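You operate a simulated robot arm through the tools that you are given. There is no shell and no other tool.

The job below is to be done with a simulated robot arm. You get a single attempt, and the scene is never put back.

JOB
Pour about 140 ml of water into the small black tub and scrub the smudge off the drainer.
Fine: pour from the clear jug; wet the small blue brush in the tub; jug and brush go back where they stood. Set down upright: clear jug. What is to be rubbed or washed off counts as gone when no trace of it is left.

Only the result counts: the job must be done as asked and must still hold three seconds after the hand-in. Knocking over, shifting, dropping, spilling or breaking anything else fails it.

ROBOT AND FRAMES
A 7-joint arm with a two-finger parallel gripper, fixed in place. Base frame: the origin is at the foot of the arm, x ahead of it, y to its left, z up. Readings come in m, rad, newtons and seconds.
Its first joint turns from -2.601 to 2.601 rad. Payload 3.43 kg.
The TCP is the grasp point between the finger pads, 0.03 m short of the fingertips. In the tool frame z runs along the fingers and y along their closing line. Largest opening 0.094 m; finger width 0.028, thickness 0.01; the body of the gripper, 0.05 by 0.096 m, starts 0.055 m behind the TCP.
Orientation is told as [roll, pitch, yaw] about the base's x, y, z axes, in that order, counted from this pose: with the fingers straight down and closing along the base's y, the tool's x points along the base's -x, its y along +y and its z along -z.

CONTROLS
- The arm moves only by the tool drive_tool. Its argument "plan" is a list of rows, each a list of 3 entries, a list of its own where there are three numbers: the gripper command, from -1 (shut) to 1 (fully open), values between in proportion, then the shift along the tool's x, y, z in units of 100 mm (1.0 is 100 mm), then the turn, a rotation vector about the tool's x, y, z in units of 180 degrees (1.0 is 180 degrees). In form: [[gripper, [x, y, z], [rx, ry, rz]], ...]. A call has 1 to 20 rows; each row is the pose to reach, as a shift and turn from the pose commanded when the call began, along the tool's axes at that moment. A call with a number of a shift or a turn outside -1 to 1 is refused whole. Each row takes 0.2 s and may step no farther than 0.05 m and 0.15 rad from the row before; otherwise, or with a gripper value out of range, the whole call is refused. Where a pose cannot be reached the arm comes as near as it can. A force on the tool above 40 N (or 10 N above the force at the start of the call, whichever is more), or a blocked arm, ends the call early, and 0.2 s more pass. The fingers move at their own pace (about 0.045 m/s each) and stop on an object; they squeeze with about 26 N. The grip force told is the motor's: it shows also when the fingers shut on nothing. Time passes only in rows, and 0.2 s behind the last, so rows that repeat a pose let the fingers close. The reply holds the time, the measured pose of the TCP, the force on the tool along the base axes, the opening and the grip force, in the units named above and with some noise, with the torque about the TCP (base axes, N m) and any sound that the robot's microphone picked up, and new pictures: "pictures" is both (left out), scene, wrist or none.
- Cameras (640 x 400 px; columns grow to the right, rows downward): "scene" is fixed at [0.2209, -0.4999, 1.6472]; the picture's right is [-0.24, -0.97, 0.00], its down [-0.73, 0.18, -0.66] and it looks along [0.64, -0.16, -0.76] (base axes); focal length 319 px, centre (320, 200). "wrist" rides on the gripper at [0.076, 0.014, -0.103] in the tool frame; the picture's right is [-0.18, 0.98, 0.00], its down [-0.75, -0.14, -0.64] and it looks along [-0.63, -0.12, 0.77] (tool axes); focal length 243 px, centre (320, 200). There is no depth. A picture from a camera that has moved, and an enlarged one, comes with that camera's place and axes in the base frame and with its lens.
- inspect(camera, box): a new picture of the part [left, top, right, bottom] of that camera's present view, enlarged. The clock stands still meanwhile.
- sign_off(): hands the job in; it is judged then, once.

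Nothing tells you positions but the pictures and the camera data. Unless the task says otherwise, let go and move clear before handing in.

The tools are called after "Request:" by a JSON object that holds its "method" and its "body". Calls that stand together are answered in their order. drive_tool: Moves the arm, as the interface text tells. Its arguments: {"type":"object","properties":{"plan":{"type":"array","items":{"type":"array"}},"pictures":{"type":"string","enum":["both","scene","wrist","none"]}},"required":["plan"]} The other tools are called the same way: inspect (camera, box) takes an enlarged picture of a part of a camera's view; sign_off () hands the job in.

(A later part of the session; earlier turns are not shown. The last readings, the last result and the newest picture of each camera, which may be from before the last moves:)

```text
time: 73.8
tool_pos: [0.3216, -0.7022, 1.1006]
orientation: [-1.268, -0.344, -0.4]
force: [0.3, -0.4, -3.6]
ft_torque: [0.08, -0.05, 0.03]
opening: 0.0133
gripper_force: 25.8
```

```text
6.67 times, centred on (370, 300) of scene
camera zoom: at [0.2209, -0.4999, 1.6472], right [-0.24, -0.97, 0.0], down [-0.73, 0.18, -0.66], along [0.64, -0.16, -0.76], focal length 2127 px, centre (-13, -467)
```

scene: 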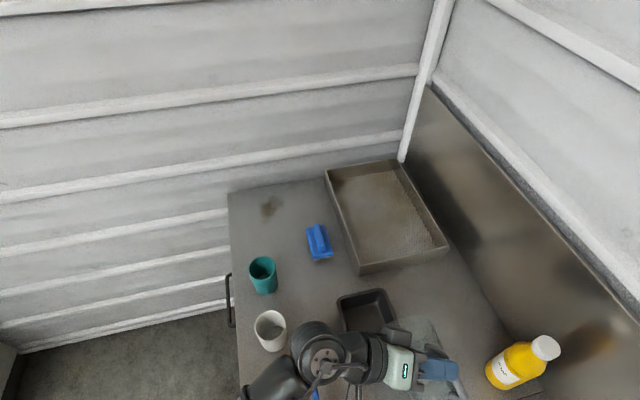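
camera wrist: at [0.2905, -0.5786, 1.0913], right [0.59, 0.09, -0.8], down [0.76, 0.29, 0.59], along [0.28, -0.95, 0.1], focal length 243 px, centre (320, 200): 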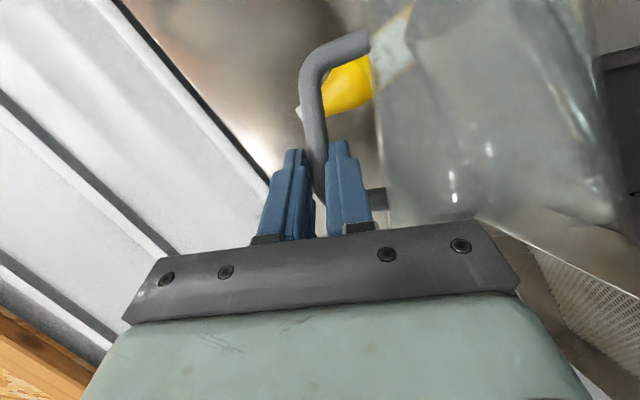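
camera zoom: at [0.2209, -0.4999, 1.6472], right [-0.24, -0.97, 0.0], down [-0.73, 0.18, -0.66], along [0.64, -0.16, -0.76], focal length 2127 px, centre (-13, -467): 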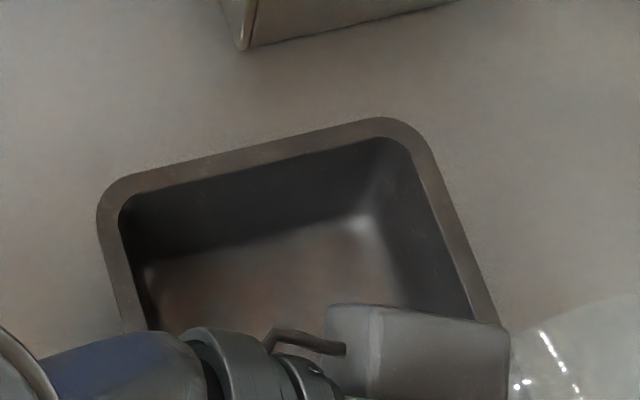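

Request:
{"method": "drive_tool", "body": {"plan": [[-1, [0, 0, 0], [0, 0, 0]], [-1, [0, 0, 0], [0, 0, 0]], [-1, [0, 0, 0], [0, 0, 0]], [-1, [0, 0, 0], [0, 0, 0]], [-1, [0, 0, 0], [0, 0, 0]], [-1, [0, 0, 0], [0, 0, 0]]], "pictures": "none"}}

Request:
{"method": "inspect", "body": {"camera": "wrist", "box": [440, 0, 640, 240]}}

Request:
{"method": "inspect", "body": {"camera": "scene", "box": [330, 270, 410, 330]}}

```text
time: 75.2
tool_pos: [0.3218, -0.7018, 1.0994]
orientation: [-1.268, -0.344, -0.4]
force: [-0.2, 0.4, -3.2]
ft_torque: [0.09, -0.02, -0.01]
opening: 0.0135
gripper_force: 25.8
```

```text
1.67 times, centred on (540, 120) of wrist
camera zoom: at [0.2896, -0.5786, 1.0905], right [0.56, 0.08, -0.82], down [0.77, 0.29, 0.56], along [0.28, -0.95, 0.1], focal length 404 px, centre (-47, 333)
```

zoom: 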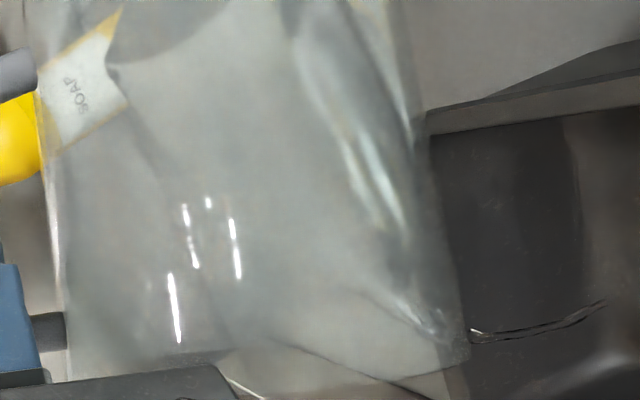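

```text
6.67 times, centred on (370, 300) of scene
camera zoom: at [0.2209, -0.4999, 1.6472], right [-0.24, -0.97, 0.0], down [-0.73, 0.18, -0.66], along [0.64, -0.16, -0.76], focal length 2127 px, centre (-13, -467)
```

zoom: 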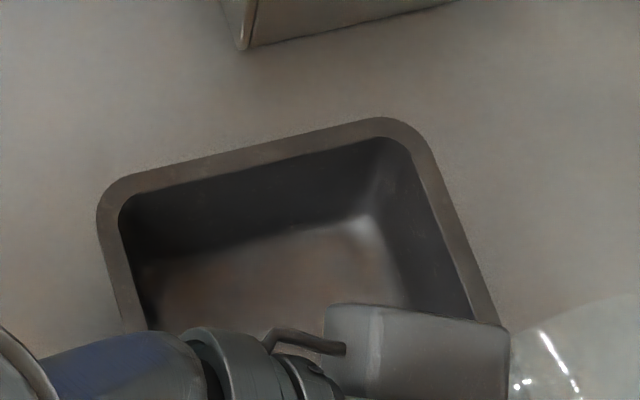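

Request:
{"method": "drive_tool", "body": {"plan": [[-1, [0, 0, 0], [0.003572, 0, -0.004257]], [-1, [0, 0, 0], [0.007143, 0, -0.008513]], [-1, [0, 0, 0], [0.007143, 0, -0.008513]], [-1, [0, 0, 0], [0.007143, 0, -0.008513]], [-1, [0, 0, 0], [0.007143, 0, -0.008513]], [-1, [0, 0, 0], [0.007143, 0, -0.008513]], [-1, [0, 0, 0], [0.007143, 0, -0.008513]], [-1, [0, 0, 0], [0.007143, 0, -0.008513]], [-1, [0, 0, 0], [0.007143, 0, -0.008513]], [-1, [0, 0, 0], [0.007143, 0, -0.008513]]], "pictures": "none"}}

Request:
{"method": "inspect", "body": {"camera": "wrist", "box": [440, 0, 640, 240]}}

Request:
{"method": "inspect", "body": {"camera": "scene", "box": [330, 270, 410, 330]}}

```text
time: 77.4
tool_pos: [0.3218, -0.7014, 1.0996]
orientation: [-1.293, -0.319, -0.392]
force: [0.2, -0.2, -3.1]
ft_torque: [0.07, 0.0, -0.02]
opening: 0.0133
gripper_force: 26.2
```

```text
1.67 times, centred on (540, 120) of wrist
camera zoom: at [0.2898, -0.5786, 1.09], right [0.54, 0.07, -0.84], down [0.79, 0.3, 0.53], along [0.29, -0.95, 0.11], focal length 404 px, centre (-47, 333)
```

zoom: 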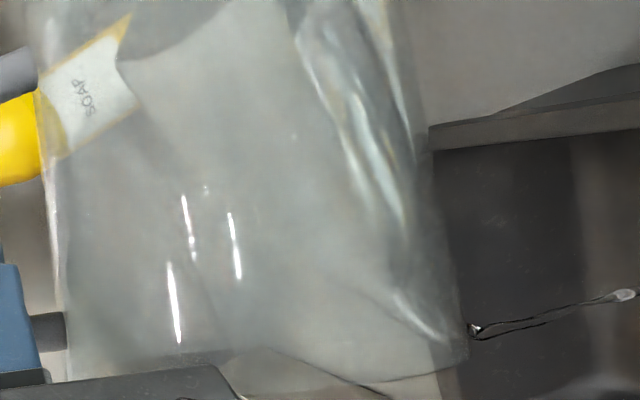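

```text
6.67 times, centred on (370, 300) of scene
camera zoom: at [0.2209, -0.4999, 1.6472], right [-0.24, -0.97, 0.0], down [-0.73, 0.18, -0.66], along [0.64, -0.16, -0.76], focal length 2127 px, centre (-13, -467)
```

zoom: 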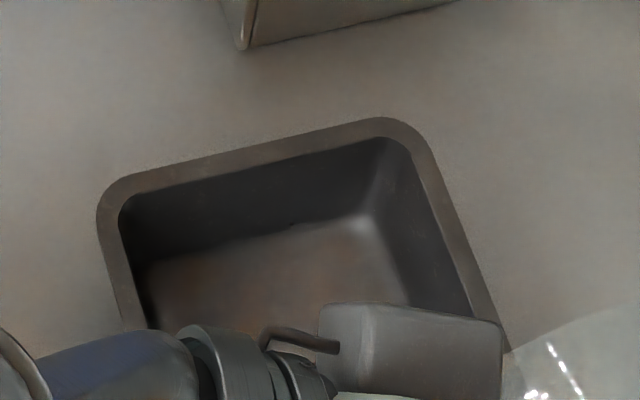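

Request:
{"method": "drive_tool", "body": {"plan": [[-1, [0, 0, 0], [0, 0, 0]], [-1, [0, 0, 0], [0, 0, 0]], [-1, [0, 0, 0], [0, 0, 0]], [-1, [0, 0, 0], [0, 0, 0]], [-1, [0, 0, 0], [0, 0, 0]], [-1, [0, 0, 0], [0, 0, 0]], [-1, [0, 0, 0], [0, 0, 0]], [-1, [0, 0, 0], [0, 0, 0]]], "pictures": "none"}}

Request:
{"method": "inspect", "body": {"camera": "wrist", "box": [440, 0, 640, 240]}}

Request:
{"method": "drive_tool", "body": {"plan": [[-1, [0, 0, 0], [0, 0, 0]]], "pictures": "none"}}

Request:
{"method": "drive_tool", "body": {"plan": [[-1, [0, 0, 0], [0, 0, 0]]], "pictures": "none"}}

Request:
{"method": "drive_tool", "body": {"plan": [[-1, [0, 0, 0], [0, 0, 0]]], "pictures": "none"}}

Request:
{"method": "drive_tool", "body": {"plan": [[-1, [0, 0, 0], [0, 0, 0]]], "pictures": "none"}}

Request:
{"method": "inspect", "body": {"camera": "wrist", "box": [440, 0, 640, 240]}}

```text
time: 79.2
tool_pos: [0.3232, -0.7016, 1.0989]
orientation: [-1.294, -0.318, -0.392]
force: [0.9, -0.2, -2.4]
ft_torque: [0.09, -0.04, 0.02]
opening: 0.0135
gripper_force: 25.4
```

```text
1.67 times, centred on (540, 120) of wrist
camera zoom: at [0.2898, -0.5786, 1.09], right [0.54, 0.07, -0.84], down [0.79, 0.3, 0.53], along [0.29, -0.95, 0.11], focal length 404 px, centre (-47, 333)
```

zoom: 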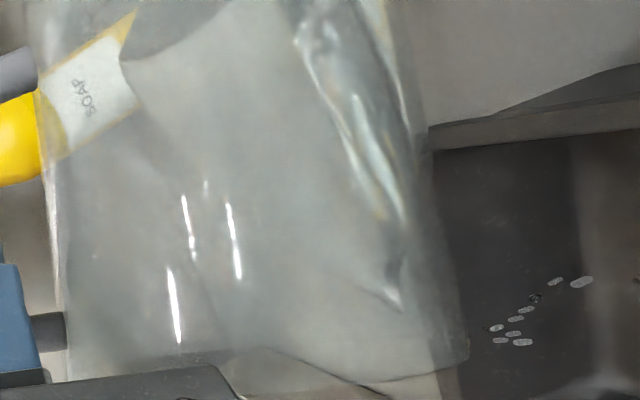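

```text
time: 79.6
tool_pos: [0.323, -0.7019, 1.1004]
orientation: [-1.292, -0.318, -0.392]
force: [0.5, 0.2, -3.6]
ft_torque: [0.08, -0.04, 0.02]
opening: 0.0134
gripper_force: 26.2
```

```text
time: 80.0
tool_pos: [0.3226, -0.7017, 1.0993]
orientation: [-1.294, -0.317, -0.394]
force: [0.6, 0.6, -2.4]
ft_torque: [0.07, -0.05, 0.02]
opening: 0.0133
gripper_force: 25.9
```

```text
time: 80.4
tool_pos: [0.3219, -0.7023, 1.0984]
orientation: [-1.294, -0.317, -0.395]
force: [0.0, -0.1, -3.0]
ft_torque: [0.05, -0.03, -0.01]
opening: 0.0135
gripper_force: 26.2
```

```text
time: 80.8
tool_pos: [0.3229, -0.7013, 1.0987]
orientation: [-1.294, -0.316, -0.393]
force: [0.2, -0.2, -3.3]
ft_torque: [0.09, -0.04, 0.01]
opening: 0.0135
gripper_force: 25.6
```

```text
1.67 times, centred on (540, 120) of wrist
camera zoom: at [0.2898, -0.5786, 1.09], right [0.54, 0.07, -0.84], down [0.79, 0.3, 0.53], along [0.29, -0.95, 0.11], focal length 404 px, centre (-47, 333)
```

zoom: 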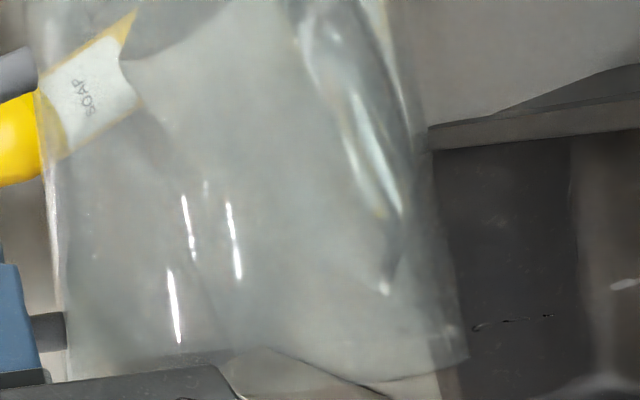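

Flow at 66° has stopped; about 90 ml has gone by weight. I'll tilt to 68°, let it run out, then bring the jug upright for a precise torque measurement.

Request:
{"method": "drive_tool", "body": {"plan": [[-1, [0, 0, 0], [0.003572, 0, -0.004257]], [-1, [0, 0, 0], [0.007143, 0, -0.008513]], [-1, [0, 0, 0], [0.007143, 0, -0.008513]], [-1, [0, 0, 0], [0.007143, 0, -0.008513]], [-1, [0, 0, 0], [0.007143, 0, -0.008513]], [-1, [0, 0, 0], [0.007143, 0, -0.008513]], [-1, [0, 0, 0], [0.007143, 0, -0.008513]], [-1, [0, 0, 0], [0.007143, 0, -0.008513]], [-1, [0, 0, 0], [0.007143, 0, -0.008513]], [-1, [0, 0, 0], [0.007143, 0, -0.008513]], [-1, [0, 0, 0], [0.007143, 0, -0.008513]], [-1, [0, 0, 0], [0.007143, 0, -0.008513]]], "pictures": "none"}}

Request:
{"method": "inspect", "body": {"camera": "wrist", "box": [440, 0, 640, 240]}}

Request:
{"method": "drive_tool", "body": {"plan": [[-1, [0, 0, 0], [0, 0, 0]], [-1, [0, 0, 0], [0, 0, 0]], [-1, [0, 0, 0], [0, 0, 0]], [-1, [0, 0, 0], [0, 0, 0]], [-1, [0, 0, 0], [0, 0, 0]], [-1, [0, 0, 0], [0, 0, 0]]], "pictures": "none"}}

Request:
{"method": "inspect", "body": {"camera": "wrist", "box": [440, 0, 640, 240]}}

Request:
{"method": "inspect", "body": {"camera": "scene", "box": [330, 270, 410, 330]}}

```text
time: 83.4
tool_pos: [0.3215, -0.7015, 1.1]
orientation: [-1.318, -0.294, -0.387]
force: [0.1, -0.3, -3.3]
ft_torque: [0.09, -0.03, 0.0]
opening: 0.0131
gripper_force: 25.5
```

```text
1.67 times, centred on (540, 120) of wrist
camera zoom: at [0.2894, -0.5781, 1.0899], right [0.51, 0.06, -0.86], down [0.81, 0.3, 0.5], along [0.29, -0.95, 0.11], focal length 404 px, centre (-47, 333)
```

zoom: 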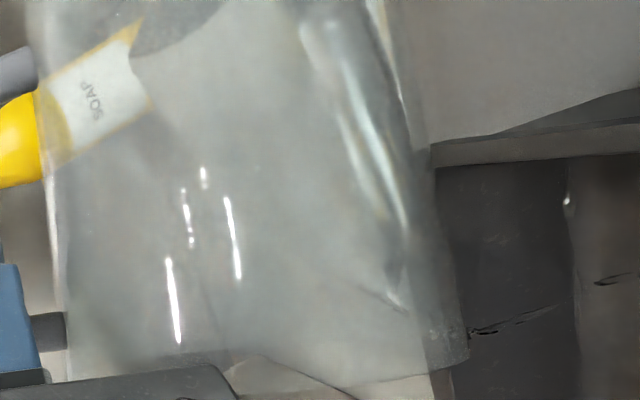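

```text
time: 84.8
tool_pos: [0.3233, -0.7009, 1.0999]
orientation: [-1.319, -0.292, -0.386]
force: [-0.3, 0.2, -3.1]
ft_torque: [0.11, -0.06, 0.0]
opening: 0.0133
gripper_force: 26.0
```

```text
1.67 times, centred on (540, 120) of wrist
camera zoom: at [0.2894, -0.5781, 1.0899], right [0.51, 0.06, -0.86], down [0.81, 0.3, 0.5], along [0.29, -0.95, 0.11], focal length 404 px, centre (-47, 333)
```

zoom: 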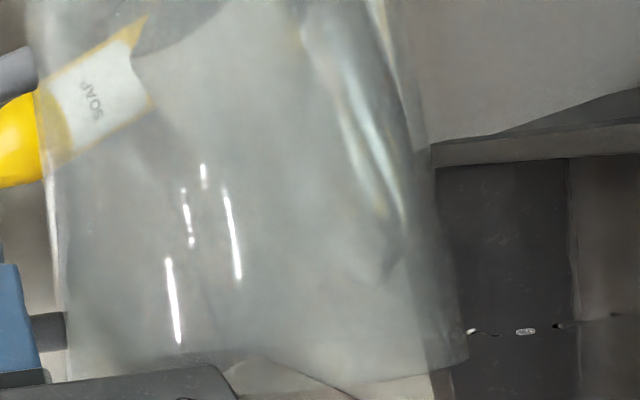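

```text
6.67 times, centred on (370, 300) of scene
camera zoom: at [0.2209, -0.4999, 1.6472], right [-0.24, -0.97, 0.0], down [-0.73, 0.18, -0.66], along [0.64, -0.16, -0.76], focal length 2127 px, centre (-13, -467)
```

zoom: 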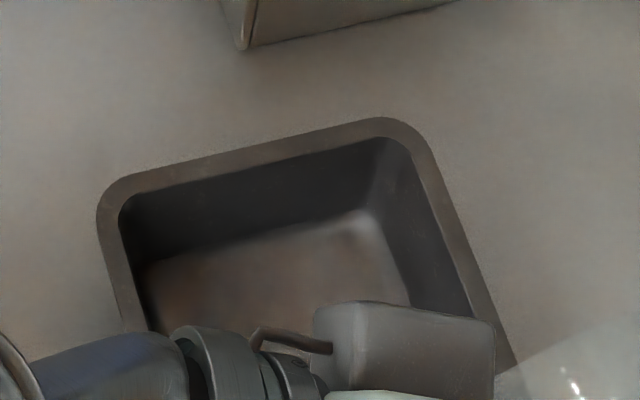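

Request:
{"method": "drive_tool", "body": {"plan": [[-1, [0, 0, 0], [-0.00729, 0, 0.00868]], [-1, [0, 0, 0], [-0.02186, 0, 0.02605]], [-1, [0, 0, 0], [-0.04129, 0, 0.04921]], [-1, [0, 0, 0], [-0.06072, 0, 0.07236]], [-1, [0, 0, 0], [-0.08015, 0, 0.09552]], [-1, [0, 0, 0], [-0.09958, 0, 0.11867]], [-1, [0, 0, 0], [-0.11901, 0, 0.14183]], [-1, [0, 0, 0], [-0.13844, 0, 0.16499]], [-1, [0, 0, 0], [-0.15787, 0, 0.18814]], [-1, [0, 0, 0], [-0.1773, 0, 0.2113]], [-1, [0, 0, 0], [-0.19672, 0, 0.23445]], [-1, [0, 0, 0], [-0.21373, 0, 0.25472]], [-1, [0, 0, 0], [-0.2283, 0, 0.27208]], [-1, [0, 0, 0], [-0.23801, 0, 0.28366]], [-1, [0, 0, 0], [-0.24287, 0, 0.28945]], [-1, [0, 0, 0], [-0.24287, 0, 0.28945]], [-1, [0, 0, 0], [-0.24287, 0, 0.28945]], [-1, [0, 0, 0], [-0.24287, 0, 0.28945]]], "pictures": "none"}}

Request:
{"method": "drive_tool", "body": {"plan": [[-1, [0, 0, 0], [0, 0, 0]]], "pictures": "none"}}

Request:
{"method": "drive_tool", "body": {"plan": [[-1, [0, 0, 0], [0, 0, 0]]], "pictures": "none"}}

Request:
{"method": "drive_tool", "body": {"plan": [[-1, [0, 0, 0], [0, 0, 0]]], "pictures": "none"}}

Request:
{"method": "drive_tool", "body": {"plan": [[-1, [0, 0, 0], [0, 0, 0]]], "pictures": "none"}}

Request:
{"method": "drive_tool", "body": {"plan": [[-1, [0, 0, 0], [0, 0, 0]]], "pictures": "none"}}

Request:
{"method": "drive_tool", "body": {"plan": [[-1, [0, 0, 0], [0, 0, 0]]], "pictures": "none"}}

Request:
{"method": "drive_tool", "body": {"plan": [[-1, [0, 0, 0], [0, 0, 0]]], "pictures": "none"}}

Request:
{"method": "drive_tool", "body": {"plan": [[-1, [0, 0, 0], [0, 0, 0]]], "pictures": "none"}}

Request:
{"method": "drive_tool", "body": {"plan": [[-1, [0, 0, 0], [0, 0, 0]]], "pictures": "none"}}

Request:
{"method": "drive_tool", "body": {"plan": [[-1, [0, 0, 0], [0, 0, 0]]], "pictures": "none"}}

Request:
{"method": "drive_tool", "body": {"plan": [[-1, [0, 0, 0], [0, 0, 0]]], "pictures": "both"}}

Request:
{"method": "inspect", "body": {"camera": "scene", "box": [330, 270, 410, 330]}}

```text
time: 88.6
tool_pos: [0.3216, -0.7007, 1.1]
orientation: [0.001, -0.874, -1.219]
force: [0.0, 0.1, -3.4]
ft_torque: [-0.07, 0.26, 0.0]
opening: 0.0134
gripper_force: 26.2
```

```text
time: 89.0
tool_pos: [0.3199, -0.7007, 1.1013]
orientation: [0.001, -0.875, -1.22]
force: [-0.1, 0.6, -1.9]
ft_torque: [0.0, 0.21, 0.02]
opening: 0.0135
gripper_force: 26.2
```

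```text
time: 89.4
tool_pos: [0.3217, -0.7009, 1.1009]
orientation: [0.001, -0.874, -1.22]
force: [0.1, 0.1, -4.0]
ft_torque: [-0.03, 0.23, 0.0]
opening: 0.0134
gripper_force: 25.5
```

```text
time: 89.8
tool_pos: [0.3215, -0.7001, 1.1001]
orientation: [-0.001, -0.876, -1.221]
force: [0.3, -0.6, -2.7]
ft_torque: [-0.04, 0.27, -0.01]
opening: 0.0134
gripper_force: 25.7
```

```text
time: 90.2
tool_pos: [0.321, -0.701, 1.1003]
orientation: [0.001, -0.874, -1.22]
force: [0.2, -0.7, -2.3]
ft_torque: [-0.02, 0.24, 0.0]
opening: 0.0133
gripper_force: 25.7
```

```text
time: 90.6
tool_pos: [0.32, -0.7003, 1.0999]
orientation: [0.0, -0.874, -1.221]
force: [-0.2, -0.9, -4.1]
ft_torque: [-0.01, 0.21, 0.01]
opening: 0.0137
gripper_force: 25.9
```

```text
time: 91.0
tool_pos: [0.3201, -0.7009, 1.101]
orientation: [0.001, -0.875, -1.221]
force: [0.4, 0.9, -2.6]
ft_torque: [-0.05, 0.26, 0.03]
opening: 0.0132
gripper_force: 25.7
```

```text
time: 91.4
tool_pos: [0.3218, -0.7014, 1.1008]
orientation: [0.0, -0.874, -1.22]
force: [0.6, 0.1, -2.4]
ft_torque: [-0.02, 0.25, -0.01]
opening: 0.0133
gripper_force: 25.7
```

```text
time: 91.8
tool_pos: [0.3205, -0.7, 1.1003]
orientation: [0.002, -0.874, -1.221]
force: [0.9, 0.0, -3.5]
ft_torque: [-0.01, 0.26, 0.0]
opening: 0.0134
gripper_force: 26.0
```

```text
time: 92.2
tool_pos: [0.3212, -0.7001, 1.1001]
orientation: [0.001, -0.873, -1.22]
force: [-0.2, 0.3, -2.7]
ft_torque: [-0.03, 0.26, -0.01]
opening: 0.0134
gripper_force: 25.9
```

```text
time: 92.6
tool_pos: [0.3205, -0.7008, 1.1002]
orientation: [0.001, -0.873, -1.22]
force: [0.2, 0.5, -2.9]
ft_torque: [-0.05, 0.2, 0.01]
opening: 0.0133
gripper_force: 25.9
```

```text
time: 93.0
tool_pos: [0.3209, -0.7006, 1.101]
orientation: [0.0, -0.875, -1.219]
force: [0.5, 0.4, -1.9]
ft_torque: [-0.03, 0.25, 0.06]
opening: 0.0133
gripper_force: 25.9
camera wrist: at [0.2897, -0.5771, 1.1084], right [0.96, 0.23, 0.14], down [-0.14, -0.04, 0.99], along [0.23, -0.97, -0.01], focal length 243 px, centre (320, 200)
```

scene: 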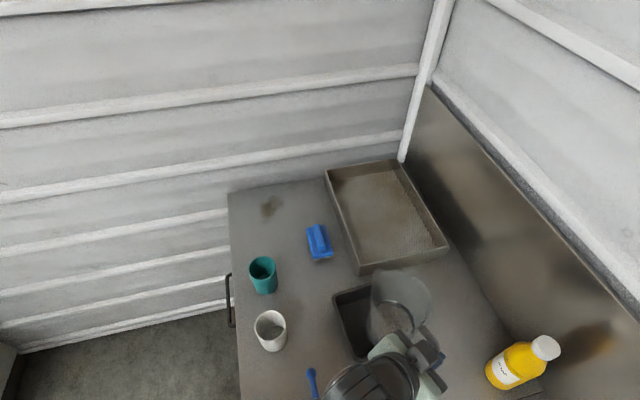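
wrist: 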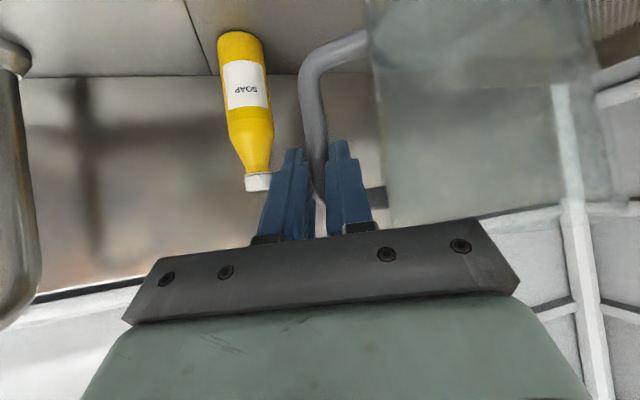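

```text
6.67 times, centred on (370, 300) of scene
camera zoom: at [0.2209, -0.4999, 1.6472], right [-0.24, -0.97, 0.0], down [-0.73, 0.18, -0.66], along [0.64, -0.16, -0.76], focal length 2127 px, centre (-13, -467)
```

zoom: 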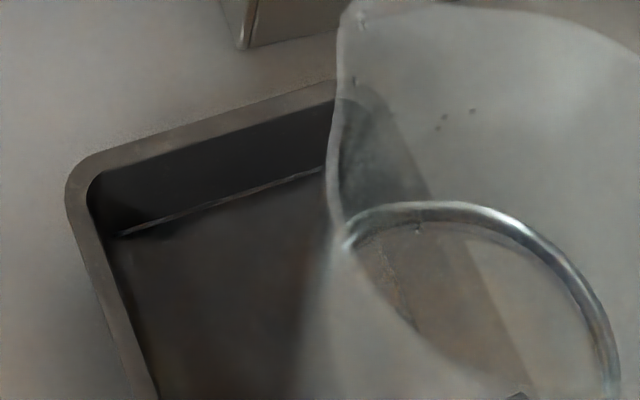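

I see a problem: the tub has shifted about 1 cm and turned slightly. The jug's base edge must have brushed its rim as I brought the jug upright. About 90 ml is in the tub by torque. I'll check for spillage and locate the tub before going on.

Request:
{"method": "inspect", "body": {"camera": "scene", "box": [310, 250, 450, 380]}}

Request:
{"method": "drive_tool", "body": {"plan": [[-1, [-0.03, 0, -0.025], [0, 0, 0]], [-1, [-0.08, 0, -0.067], [0, 0, 0]], [-1, [-0.14, 0, -0.117], [0, 0, 0]], [-1, [-0.2, 0, -0.168], [0, 0, 0]], [-1, [-0.25, 0, -0.21], [0, 0, 0]], [-1, [-0.29, 0, -0.243], [0, 0, 0]], [-1, [-0.306, 0, -0.257], [0, 0, 0]], [-1, [-0.306, 0, -0.257], [0, 0, 0]]], "pictures": "none"}}

```text
3.08 times, centred on (380, 315) of scene
camera zoom: at [0.2209, -0.4999, 1.6472], right [-0.24, -0.97, 0.0], down [-0.73, 0.18, -0.66], along [0.64, -0.16, -0.76], focal length 982 px, centre (135, -154)
```

zoom: 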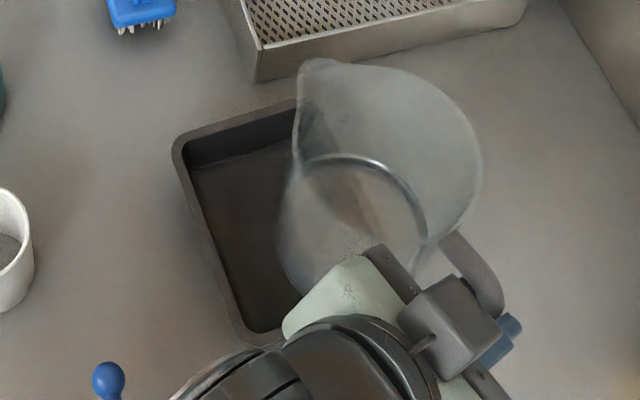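

```text
time: 94.8
tool_pos: [0.3228, -0.7007, 1.1405]
orientation: [0.0, -0.874, -1.221]
force: [0.1, -0.3, -2.4]
ft_torque: [-0.03, 0.26, 0.01]
opening: 0.0133
gripper_force: 26.3
```

No spill is visible; the tub moved roughly (+10, +9) mm with 2.5° of turn, and I'll put it back later. The jug is now 40 mm higher so the base edge can't touch, and I'll tilt again.

Request:
{"method": "drive_tool", "body": {"plan": [[-1, [0, 0, 0], [0.00707, 0, -0.00843]], [-1, [0, 0, 0], [0.02122, 0, -0.02528]], [-1, [0, 0, 0], [0.04007, 0, -0.04776]], [-1, [0, 0, 0], [0.05893, 0, -0.07024]], [-1, [0, 0, 0], [0.07779, 0, -0.09271]], [-1, [0, 0, 0], [0.09665, 0, -0.11519]], [-1, [0, 0, 0], [0.11551, 0, -0.13766]], [-1, [0, 0, 0], [0.13437, 0, -0.16014]], [-1, [0, 0, 0], [0.15322, 0, -0.18261]], [-1, [0, 0, 0], [0.17208, 0, -0.20509]], [-1, [0, 0, 0], [0.19094, 0, -0.22756]], [-1, [0, 0, 0], [0.20744, 0, -0.24723]], [-1, [0, 0, 0], [0.22159, 0, -0.26408]], [-1, [0, 0, 0], [0.23102, 0, -0.27532]], [-1, [0, 0, 0], [0.23573, 0, -0.28094]], [-1, [0, 0, 0], [0.23573, 0, -0.28094]]], "pictures": "both"}}

Request:
{"method": "inspect", "body": {"camera": "wrist", "box": [440, 0, 640, 240]}}

Request:
{"method": "inspect", "body": {"camera": "scene", "box": [310, 250, 450, 380]}}

```text
time: 98.2
tool_pos: [0.3227, -0.7002, 1.1383]
orientation: [-1.295, -0.317, -0.392]
force: [-1.1, 0.1, -3.4]
ft_torque: [0.05, -0.03, 0.0]
opening: 0.0135
gripper_force: 26.0
camera wrist: at [0.2894, -0.5775, 1.1298], right [0.54, 0.07, -0.84], down [0.79, 0.3, 0.53], along [0.29, -0.95, 0.11], focal length 243 px, centre (320, 200)
```

scene: 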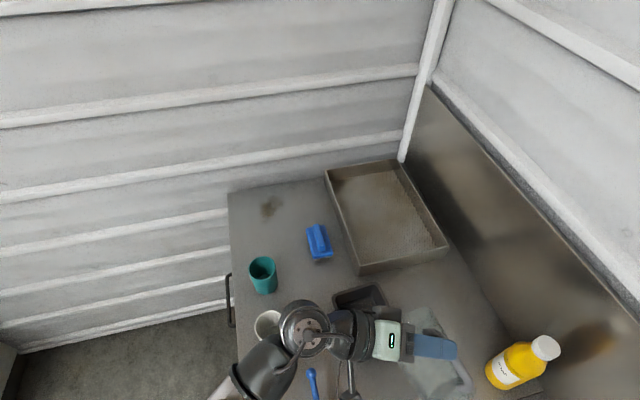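
wrist: 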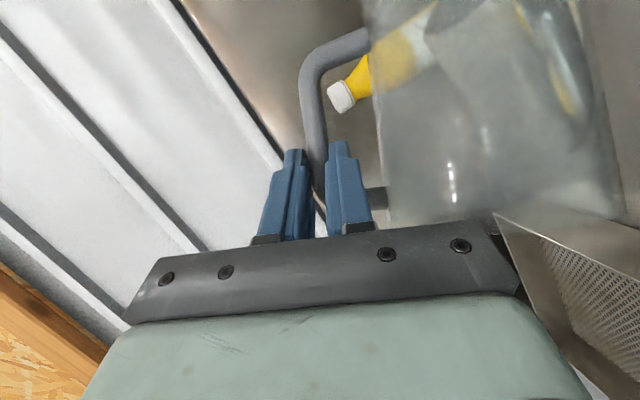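

```text
1.67 times, centred on (540, 120) of wrist
camera zoom: at [0.2894, -0.5775, 1.1298], right [0.54, 0.07, -0.84], down [0.79, 0.3, 0.53], along [0.29, -0.95, 0.11], focal length 404 px, centre (-47, 333)
```

zoom: 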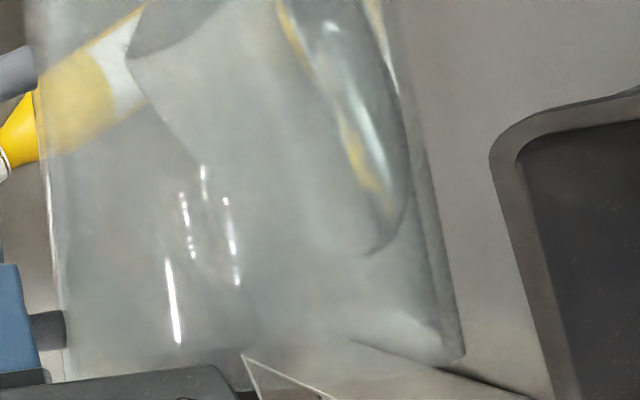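

```text
3.08 times, centred on (380, 315) of scene
camera zoom: at [0.2209, -0.4999, 1.6472], right [-0.24, -0.97, 0.0], down [-0.73, 0.18, -0.66], along [0.64, -0.16, -0.76], focal length 982 px, centre (135, -154)
```

zoom: 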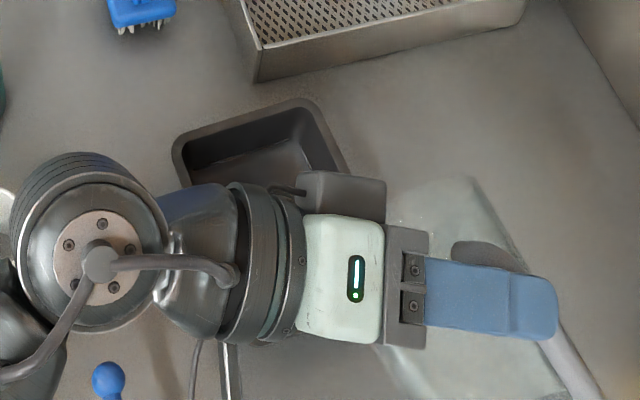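

Lip and tub line up well and the water hasn't reached the lip yet. Continuing to 70° in small steps.

Request:
{"method": "drive_tool", "body": {"plan": [[-1, [0, 0, 0], [0.003572, 0, -0.004257]], [-1, [0, 0, 0], [0.008929, 0, -0.010642]], [-1, [0, 0, 0], [0.0125, 0, -0.0149]], [-1, [0, 0, 0], [0.01429, 0, -0.01703]], [-1, [0, 0, 0], [0.01429, 0, -0.01703]], [-1, [0, 0, 0], [0.01429, 0, -0.01703]], [-1, [0, 0, 0], [0.01429, 0, -0.01703]]], "pictures": "none"}}

Request:
{"method": "inspect", "body": {"camera": "wrist", "box": [440, 0, 640, 240]}}

Request:
{"method": "inspect", "body": {"camera": "scene", "box": [330, 270, 410, 330]}}

```text
time: 99.8
tool_pos: [0.323, -0.7, 1.141]
orientation: [-1.343, -0.265, -0.38]
force: [0.5, 0.2, -3.7]
ft_torque: [0.04, -0.07, 0.0]
opening: 0.0134
gripper_force: 25.5
```

```text
1.67 times, centred on (540, 120) of wrist
camera zoom: at [0.2887, -0.577, 1.1294], right [0.48, 0.05, -0.88], down [0.83, 0.31, 0.47], along [0.29, -0.95, 0.11], focal length 404 px, centre (-47, 333)
```

zoom: 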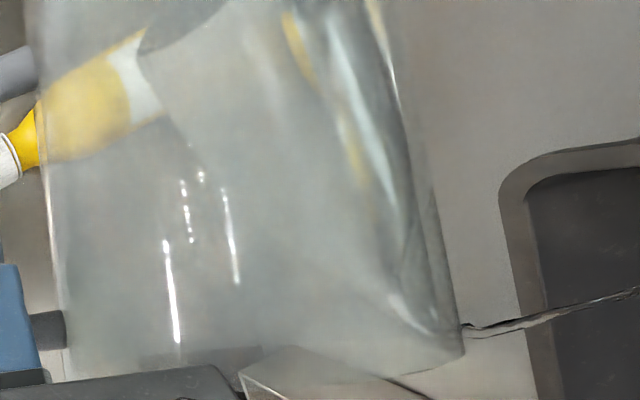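

```text
6.67 times, centred on (370, 300) of scene
camera zoom: at [0.2209, -0.4999, 1.6472], right [-0.24, -0.97, 0.0], down [-0.73, 0.18, -0.66], along [0.64, -0.16, -0.76], focal length 2127 px, centre (-13, -467)
```

zoom: 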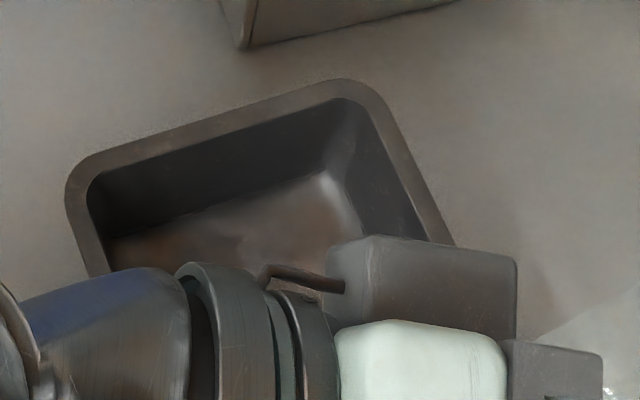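

Request:
{"method": "drive_tool", "body": {"plan": [[-1, [0, 0, 0], [0, 0, 0]], [-1, [0, 0, 0], [0, 0, 0]], [-1, [0, 0, 0], [0, 0, 0]], [-1, [0, 0, 0], [0, 0, 0]], [-1, [0, 0, 0], [0, 0, 0]], [-1, [0, 0, 0], [0, 0, 0]], [-1, [0, 0, 0], [0, 0, 0]], [-1, [0, 0, 0], [0, 0, 0]], [-1, [0, 0, 0], [0, 0, 0]], [-1, [0, 0, 0], [0, 0, 0]]], "pictures": "none"}}

Request:
{"method": "inspect", "body": {"camera": "wrist", "box": [440, 0, 640, 240]}}

Request:
{"method": "drive_tool", "body": {"plan": [[-1, [0, 0, 0], [0.003572, 0, -0.004257]], [-1, [0, 0, 0], [0.007143, 0, -0.008513]], [-1, [0, 0, 0], [0.007143, 0, -0.008513]], [-1, [0, 0, 0], [0.007143, 0, -0.008513]], [-1, [0, 0, 0], [0.007143, 0, -0.008513]], [-1, [0, 0, 0], [0.007143, 0, -0.008513]], [-1, [0, 0, 0], [0.007143, 0, -0.008513]], [-1, [0, 0, 0], [0.007143, 0, -0.008513]], [-1, [0, 0, 0], [0.007143, 0, -0.008513]], [-1, [0, 0, 0], [0.007143, 0, -0.008513]], [-1, [0, 0, 0], [0.007143, 0, -0.008513]], [-1, [0, 0, 0], [0.007143, 0, -0.008513]]], "pictures": "none"}}

Request:
{"method": "inspect", "body": {"camera": "wrist", "box": [440, 0, 640, 240]}}

```text
time: 102.0
tool_pos: [0.322, -0.7005, 1.1408]
orientation: [-1.341, -0.266, -0.378]
force: [0.2, -0.1, -2.3]
ft_torque: [0.07, -0.04, -0.02]
opening: 0.0134
gripper_force: 25.9
```

```text
1.67 times, centred on (540, 120) of wrist
camera zoom: at [0.2887, -0.5771, 1.1294], right [0.48, 0.05, -0.88], down [0.83, 0.31, 0.47], along [0.29, -0.95, 0.11], focal length 404 px, centre (-47, 333)
```

zoom: 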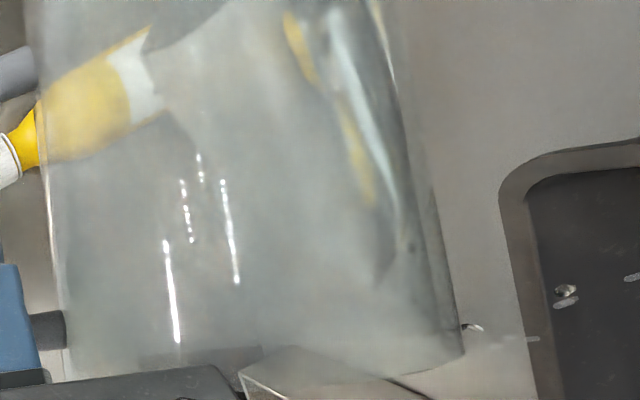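

```text
time: 104.6
tool_pos: [0.3222, -0.6998, 1.1409]
orientation: [-1.367, -0.241, -0.372]
force: [-0.8, 1.2, -3.1]
ft_torque: [0.05, -0.05, -0.02]
opening: 0.0133
gripper_force: 26.0
```

```text
1.67 times, centred on (540, 120) of wrist
camera zoom: at [0.2879, -0.5775, 1.1295], right [0.45, 0.04, -0.89], down [0.84, 0.32, 0.44], along [0.3, -0.95, 0.11], focal length 404 px, centre (-47, 333)
```

zoom: 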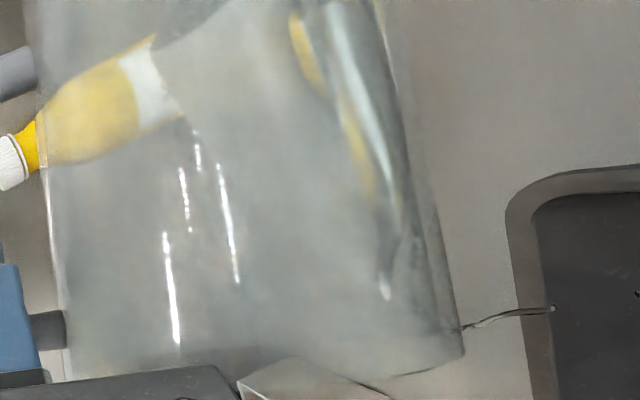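

Request:
{"method": "drive_tool", "body": {"plan": [[-1, [0, 0, 0], [0, 0, 0]], [-1, [0, 0, 0], [0, 0, 0]], [-1, [0, 0, 0], [0, 0, 0]], [-1, [0, 0, 0], [0, 0, 0]], [-1, [0, 0, 0], [0, 0, 0]], [-1, [0, 0, 0], [0, 0, 0]], [-1, [0, 0, 0], [0, 0, 0]]], "pictures": "none"}}

Request:
{"method": "inspect", "body": {"camera": "wrist", "box": [440, 0, 640, 240]}}

Request:
{"method": "inspect", "body": {"camera": "scene", "box": [330, 270, 410, 330]}}

```text
time: 106.2
tool_pos: [0.3205, -0.7002, 1.1406]
orientation: [-1.368, -0.242, -0.371]
force: [0.3, 0.0, -2.8]
ft_torque: [0.05, -0.07, 0.02]
opening: 0.0132
gripper_force: 26.4
```

```text
1.67 times, centred on (540, 120) of wrist
camera zoom: at [0.2879, -0.5775, 1.1295], right [0.45, 0.04, -0.89], down [0.84, 0.32, 0.44], along [0.3, -0.95, 0.11], focal length 404 px, centre (-47, 333)
```

zoom: 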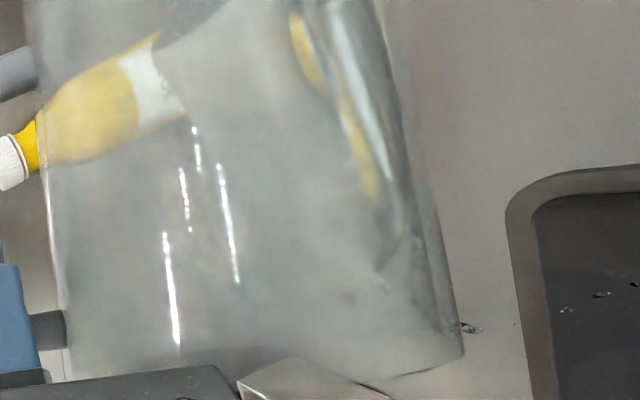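

```text
6.67 times, centred on (370, 300) of scene
camera zoom: at [0.2209, -0.4999, 1.6472], right [-0.24, -0.97, 0.0], down [-0.73, 0.18, -0.66], along [0.64, -0.16, -0.76], focal length 2127 px, centre (-13, -467)
```

zoom: 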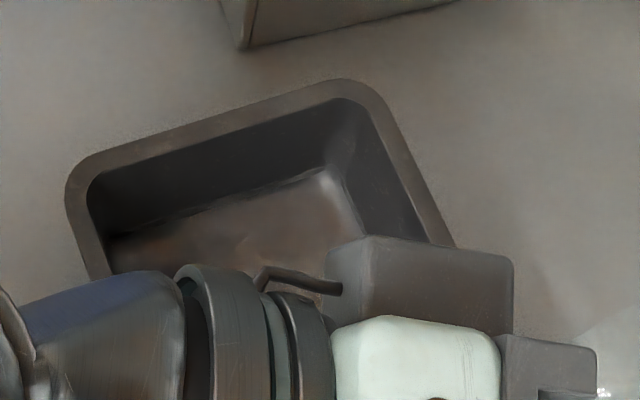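

Request:
{"method": "drive_tool", "body": {"plan": [[-1, [0, 0, 0], [-0.00771, 0, 0.00919]], [-1, [0, 0, 0], [-0.02314, 0, 0.02758]], [-1, [0, 0, 0], [-0.04372, 0, 0.0521]], [-1, [0, 0, 0], [-0.06429, 0, 0.07662]], [-1, [0, 0, 0], [-0.08486, 0, 0.10114]], [-1, [0, 0, 0], [-0.10544, 0, 0.12566]], [-1, [0, 0, 0], [-0.12601, 0, 0.15018]], [-1, [0, 0, 0], [-0.14658, 0, 0.17469]], [-1, [0, 0, 0], [-0.16715, 0, 0.19921]], [-1, [0, 0, 0], [-0.18773, 0, 0.22373]], [-1, [0, 0, 0], [-0.2083, 0, 0.24825]], [-1, [0, 0, 0], [-0.2263, 0, 0.2697]], [-1, [0, 0, 0], [-0.24173, 0, 0.28809]], [-1, [0, 0, 0], [-0.25202, 0, 0.30035]], [-1, [0, 0, 0], [-0.25716, 0, 0.30648]], [-1, [0, 0, 0], [-0.25716, 0, 0.30648]], [-1, [0, 0, 0], [-0.25716, 0, 0.30648]], [-1, [0, 0, 0], [-0.25716, 0, 0.30648]]], "pictures": "none"}}

Request:
{"method": "inspect", "body": {"camera": "scene", "box": [330, 270, 410, 330]}}

Request:
{"method": "drive_tool", "body": {"plan": [[-1, [0, 0, 0], [0, 0, 0]]], "pictures": "none"}}

Request:
{"method": "drive_tool", "body": {"plan": [[-1, [0, 0, 0], [0, 0, 0]]], "pictures": "none"}}

Request:
{"method": "drive_tool", "body": {"plan": [[-1, [0, 0, 0], [0, 0, 0]]], "pictures": "none"}}

Request:
{"method": "drive_tool", "body": {"plan": [[-1, [0, 0, 0], [0, 0, 0]]], "pictures": "none"}}

Request:
{"method": "drive_tool", "body": {"plan": [[-1, [0, 0, 0], [0, 0, 0]]], "pictures": "none"}}

Request:
{"method": "drive_tool", "body": {"plan": [[-1, [0, 0, 0], [0, 0, 0]]], "pictures": "none"}}

Request:
{"method": "drive_tool", "body": {"plan": [[-1, [0, 0, 0], [0, 0, 0]]], "pictures": "none"}}

Request:
{"method": "drive_tool", "body": {"plan": [[-1, [0, 0, 0], [0, 0, 0]]], "pictures": "none"}}

Request:
{"method": "drive_tool", "body": {"plan": [[-1, [0, 0, 0], [0, 0, 0]]], "pictures": "none"}}

Request:
{"method": "drive_tool", "body": {"plan": [[-1, [0, 0, 0], [0, 0, 0]]], "pictures": "none"}}

Request:
{"method": "drive_tool", "body": {"plan": [[-1, [0, 0, 0], [0, 0, 0]]], "pictures": "none"}}

Request:
{"method": "drive_tool", "body": {"plan": [[-1, [0, 0, 0], [0, 0, 0]]], "pictures": "none"}}

Request:
{"method": "drive_tool", "body": {"plan": [[-1, [0, 0, 0], [0, 0, 0]]], "pictures": "none"}}

Request:
{"method": "drive_tool", "body": {"plan": [[-1, [0, 0, 0], [0, 0, 0]]], "pictures": "none"}}

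Request:
{"method": "drive_tool", "body": {"plan": [[-1, [0, 0, 0], [0, 0, 0]]], "pictures": "none"}}

Request:
{"method": "drive_tool", "body": {"plan": [[-1, [0, 0, 0], [0, 0, 0]]], "pictures": "none"}}

```text
time: 110.0
tool_pos: [0.3229, -0.6996, 1.1401]
orientation: [0.0, -0.873, -1.22]
force: [0.4, 0.2, -2.5]
ft_torque: [-0.02, 0.25, 0.06]
opening: 0.0132
gripper_force: 25.8
```

```text
6.67 times, centred on (370, 300) of scene
camera zoom: at [0.2209, -0.4999, 1.6472], right [-0.24, -0.97, 0.0], down [-0.73, 0.18, -0.66], along [0.64, -0.16, -0.76], focal length 2127 px, centre (-13, -467)
```

zoom: 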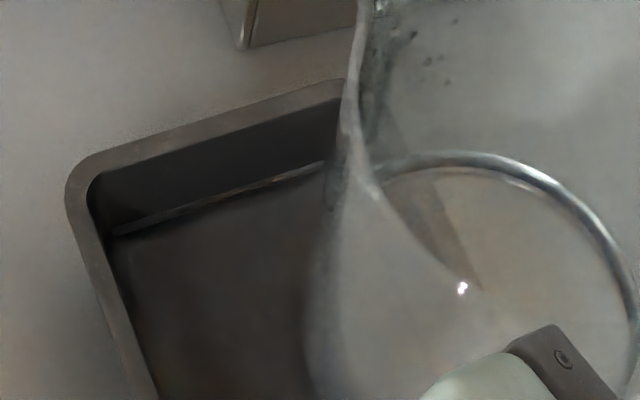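

```text
time: 110.4
tool_pos: [0.3219, -0.6998, 1.1407]
orientation: [0.0, -0.874, -1.218]
force: [-0.4, 0.7, -3.1]
ft_torque: [-0.03, 0.2, -0.02]
opening: 0.0134
gripper_force: 25.9
```

```text
time: 110.8
tool_pos: [0.3222, -0.7015, 1.1398]
orientation: [0.0, -0.874, -1.219]
force: [-0.7, -0.4, -1.9]
ft_torque: [0.01, 0.21, -0.03]
opening: 0.0134
gripper_force: 26.2
```

```text
time: 111.2
tool_pos: [0.3216, -0.6999, 1.1396]
orientation: [0.0, -0.873, -1.22]
force: [0.1, -0.3, -2.2]
ft_torque: [-0.02, 0.24, -0.01]
opening: 0.0135
gripper_force: 26.2
```

```text
time: 111.6
tool_pos: [0.3227, -0.6997, 1.1389]
orientation: [0.0, -0.873, -1.219]
force: [0.6, 0.0, -2.5]
ft_torque: [-0.03, 0.21, 0.02]
opening: 0.0136
gripper_force: 26.3
```

```text
time: 112.0
tool_pos: [0.3222, -0.7013, 1.1396]
orientation: [0.0, -0.876, -1.219]
force: [-0.2, -0.4, -1.9]
ft_torque: [-0.04, 0.21, -0.02]
opening: 0.0136
gripper_force: 25.5
```

```text
time: 112.4
tool_pos: [0.3216, -0.7014, 1.1396]
orientation: [-0.002, -0.873, -1.221]
force: [0.5, -0.3, -2.7]
ft_torque: [-0.03, 0.26, 0.03]
opening: 0.0131
gripper_force: 26.8
```

```text
time: 112.8
tool_pos: [0.3221, -0.7007, 1.14]
orientation: [0.0, -0.874, -1.221]
force: [-0.1, -0.9, -2.7]
ft_torque: [-0.09, 0.19, 0.01]
opening: 0.0133
gripper_force: 26.1
```

```text
time: 113.2
tool_pos: [0.3215, -0.7008, 1.1404]
orientation: [0.002, -0.874, -1.22]
force: [0.4, -0.5, -2.5]
ft_torque: [-0.02, 0.2, -0.01]
opening: 0.0134
gripper_force: 25.8
```

```text
time: 113.6
tool_pos: [0.3211, -0.7, 1.1405]
orientation: [-0.001, -0.874, -1.22]
force: [0.7, 0.8, -2.7]
ft_torque: [-0.01, 0.23, 0.04]
opening: 0.0132
gripper_force: 25.9
```

```text
time: 114.0
tool_pos: [0.3218, -0.7004, 1.1403]
orientation: [0.002, -0.875, -1.22]
force: [0.3, 0.8, -1.8]
ft_torque: [0.0, 0.2, -0.02]
opening: 0.0137
gripper_force: 25.6
```

```text
time: 114.4
tool_pos: [0.3223, -0.7001, 1.1394]
orientation: [0.0, -0.874, -1.221]
force: [-0.1, -0.3, -3.9]
ft_torque: [0.03, 0.22, -0.01]
opening: 0.0135
gripper_force: 26.5
```

```text
time: 114.8
tool_pos: [0.321, -0.6997, 1.1399]
orientation: [0.001, -0.874, -1.221]
force: [0.3, 0.2, -3.0]
ft_torque: [-0.06, 0.21, 0.0]
opening: 0.0133
gripper_force: 25.5
```

```text
time: 115.2
tool_pos: [0.3223, -0.7, 1.1393]
orientation: [-0.001, -0.875, -1.22]
force: [1.5, -0.3, -3.3]
ft_torque: [-0.04, 0.2, -0.02]
opening: 0.0135
gripper_force: 26.4
```

```text
time: 115.6
tool_pos: [0.322, -0.6996, 1.1396]
orientation: [0.0, -0.875, -1.218]
force: [0.6, -0.3, -2.4]
ft_torque: [-0.01, 0.2, -0.02]
opening: 0.0132
gripper_force: 26.0
```

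```text
time: 116.0
tool_pos: [0.3223, -0.7001, 1.1403]
orientation: [0.0, -0.875, -1.22]
force: [-0.6, -0.3, -2.1]
ft_torque: [-0.02, 0.2, 0.02]
opening: 0.0132
gripper_force: 25.8
```

```text
time: 116.4
tool_pos: [0.3211, -0.7022, 1.1408]
orientation: [0.0, -0.874, -1.219]
force: [0.3, 0.0, -1.8]
ft_torque: [-0.04, 0.2, -0.02]
opening: 0.0133
gripper_force: 26.1
```

By torque and weight together about 128 ml is poured. I'll add a short final pour at 73° for the last 10 ml or so.

Request:
{"method": "drive_tool", "body": {"plan": [[-1, [0, 0, 0], [0.00784, 0, -0.00935]], [-1, [0, 0, 0], [0.02353, 0, -0.02804]], [-1, [0, 0, 0], [0.04445, 0, -0.05297]], [-1, [0, 0, 0], [0.06536, 0, -0.0779]], [-1, [0, 0, 0], [0.08628, 0, -0.10282]], [-1, [0, 0, 0], [0.10719, 0, -0.12775]], [-1, [0, 0, 0], [0.12811, 0, -0.15268]], [-1, [0, 0, 0], [0.14903, 0, -0.17761]], [-1, [0, 0, 0], [0.16994, 0, -0.20253]], [-1, [0, 0, 0], [0.19086, 0, -0.22746]], [-1, [0, 0, 0], [0.21177, 0, -0.25239]], [-1, [0, 0, 0], [0.23008, 0, -0.2742]], [-1, [0, 0, 0], [0.24576, 0, -0.29289]], [-1, [0, 0, 0], [0.25622, 0, -0.30536]], [-1, [0, 0, 0], [0.26145, 0, -0.31159]], [-1, [0, 0, 0], [0.26145, 0, -0.31159]], [-1, [0, 0, 0], [0.26145, 0, -0.31159]], [-1, [0, 0, 0], [0.26145, 0, -0.31159]], [-1, [0, 0, 0], [0.26145, 0, -0.31159]], [-1, [0, 0, 0], [0.26145, 0, -0.31159]]], "pictures": "none"}}

Request:
{"method": "inspect", "body": {"camera": "wrist", "box": [440, 0, 640, 240]}}

Request:
{"method": "drive_tool", "body": {"plan": [[-1, [0, 0, 0], [0, 0, 0]], [-1, [0, 0, 0], [0, 0, 0]], [-1, [0, 0, 0], [0, 0, 0]], [-1, [0, 0, 0], [0, 0, 0]], [-1, [0, 0, 0], [0, 0, 0]], [-1, [0, 0, 0], [0, 0, 0]]], "pictures": "none"}}

Request:
{"method": "inspect", "body": {"camera": "wrist", "box": [440, 0, 640, 240]}}

```text
time: 120.6
tool_pos: [0.3212, -0.7012, 1.1399]
orientation: [-1.379, -0.224, -0.37]
force: [0.2, 0.3, -2.7]
ft_torque: [0.05, -0.05, 0.05]
opening: 0.0134
gripper_force: 25.9
```

```text
1.67 times, centred on (540, 120) of wrist
camera zoom: at [0.2874, -0.5788, 1.1288], right [0.43, 0.03, -0.9], down [0.85, 0.32, 0.42], along [0.3, -0.95, 0.11], focal length 404 px, centre (-47, 333)
```

zoom: 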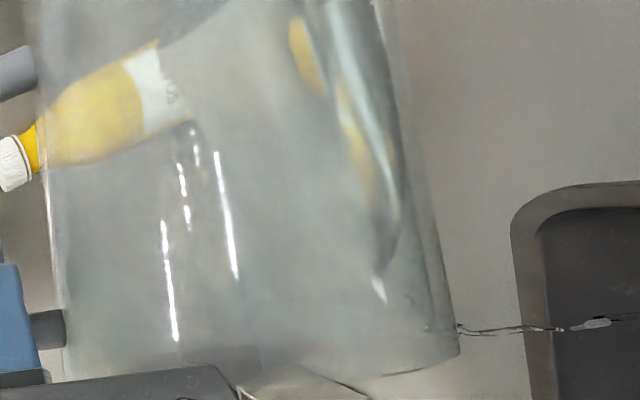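

```text
time: 122.0
tool_pos: [0.3218, -0.7011, 1.1408]
orientation: [-1.382, -0.225, -0.37]
force: [-0.8, 0.1, -2.3]
ft_torque: [0.09, -0.09, -0.01]
opening: 0.0131
gripper_force: 26.5
```

```text
1.67 times, centred on (540, 120) of wrist
camera zoom: at [0.2874, -0.5788, 1.1288], right [0.43, 0.03, -0.9], down [0.85, 0.32, 0.42], along [0.3, -0.95, 0.11], focal length 404 px, centre (-47, 333)
```

zoom: 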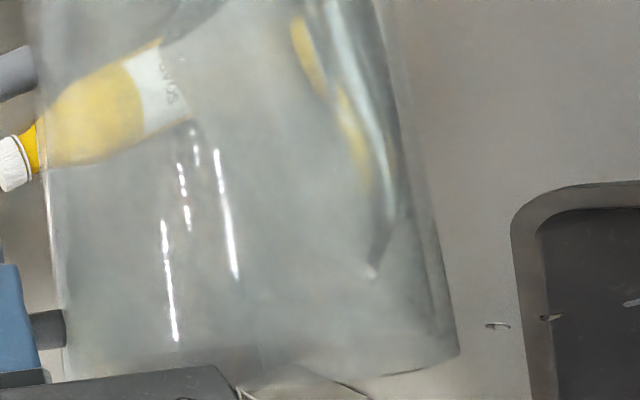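

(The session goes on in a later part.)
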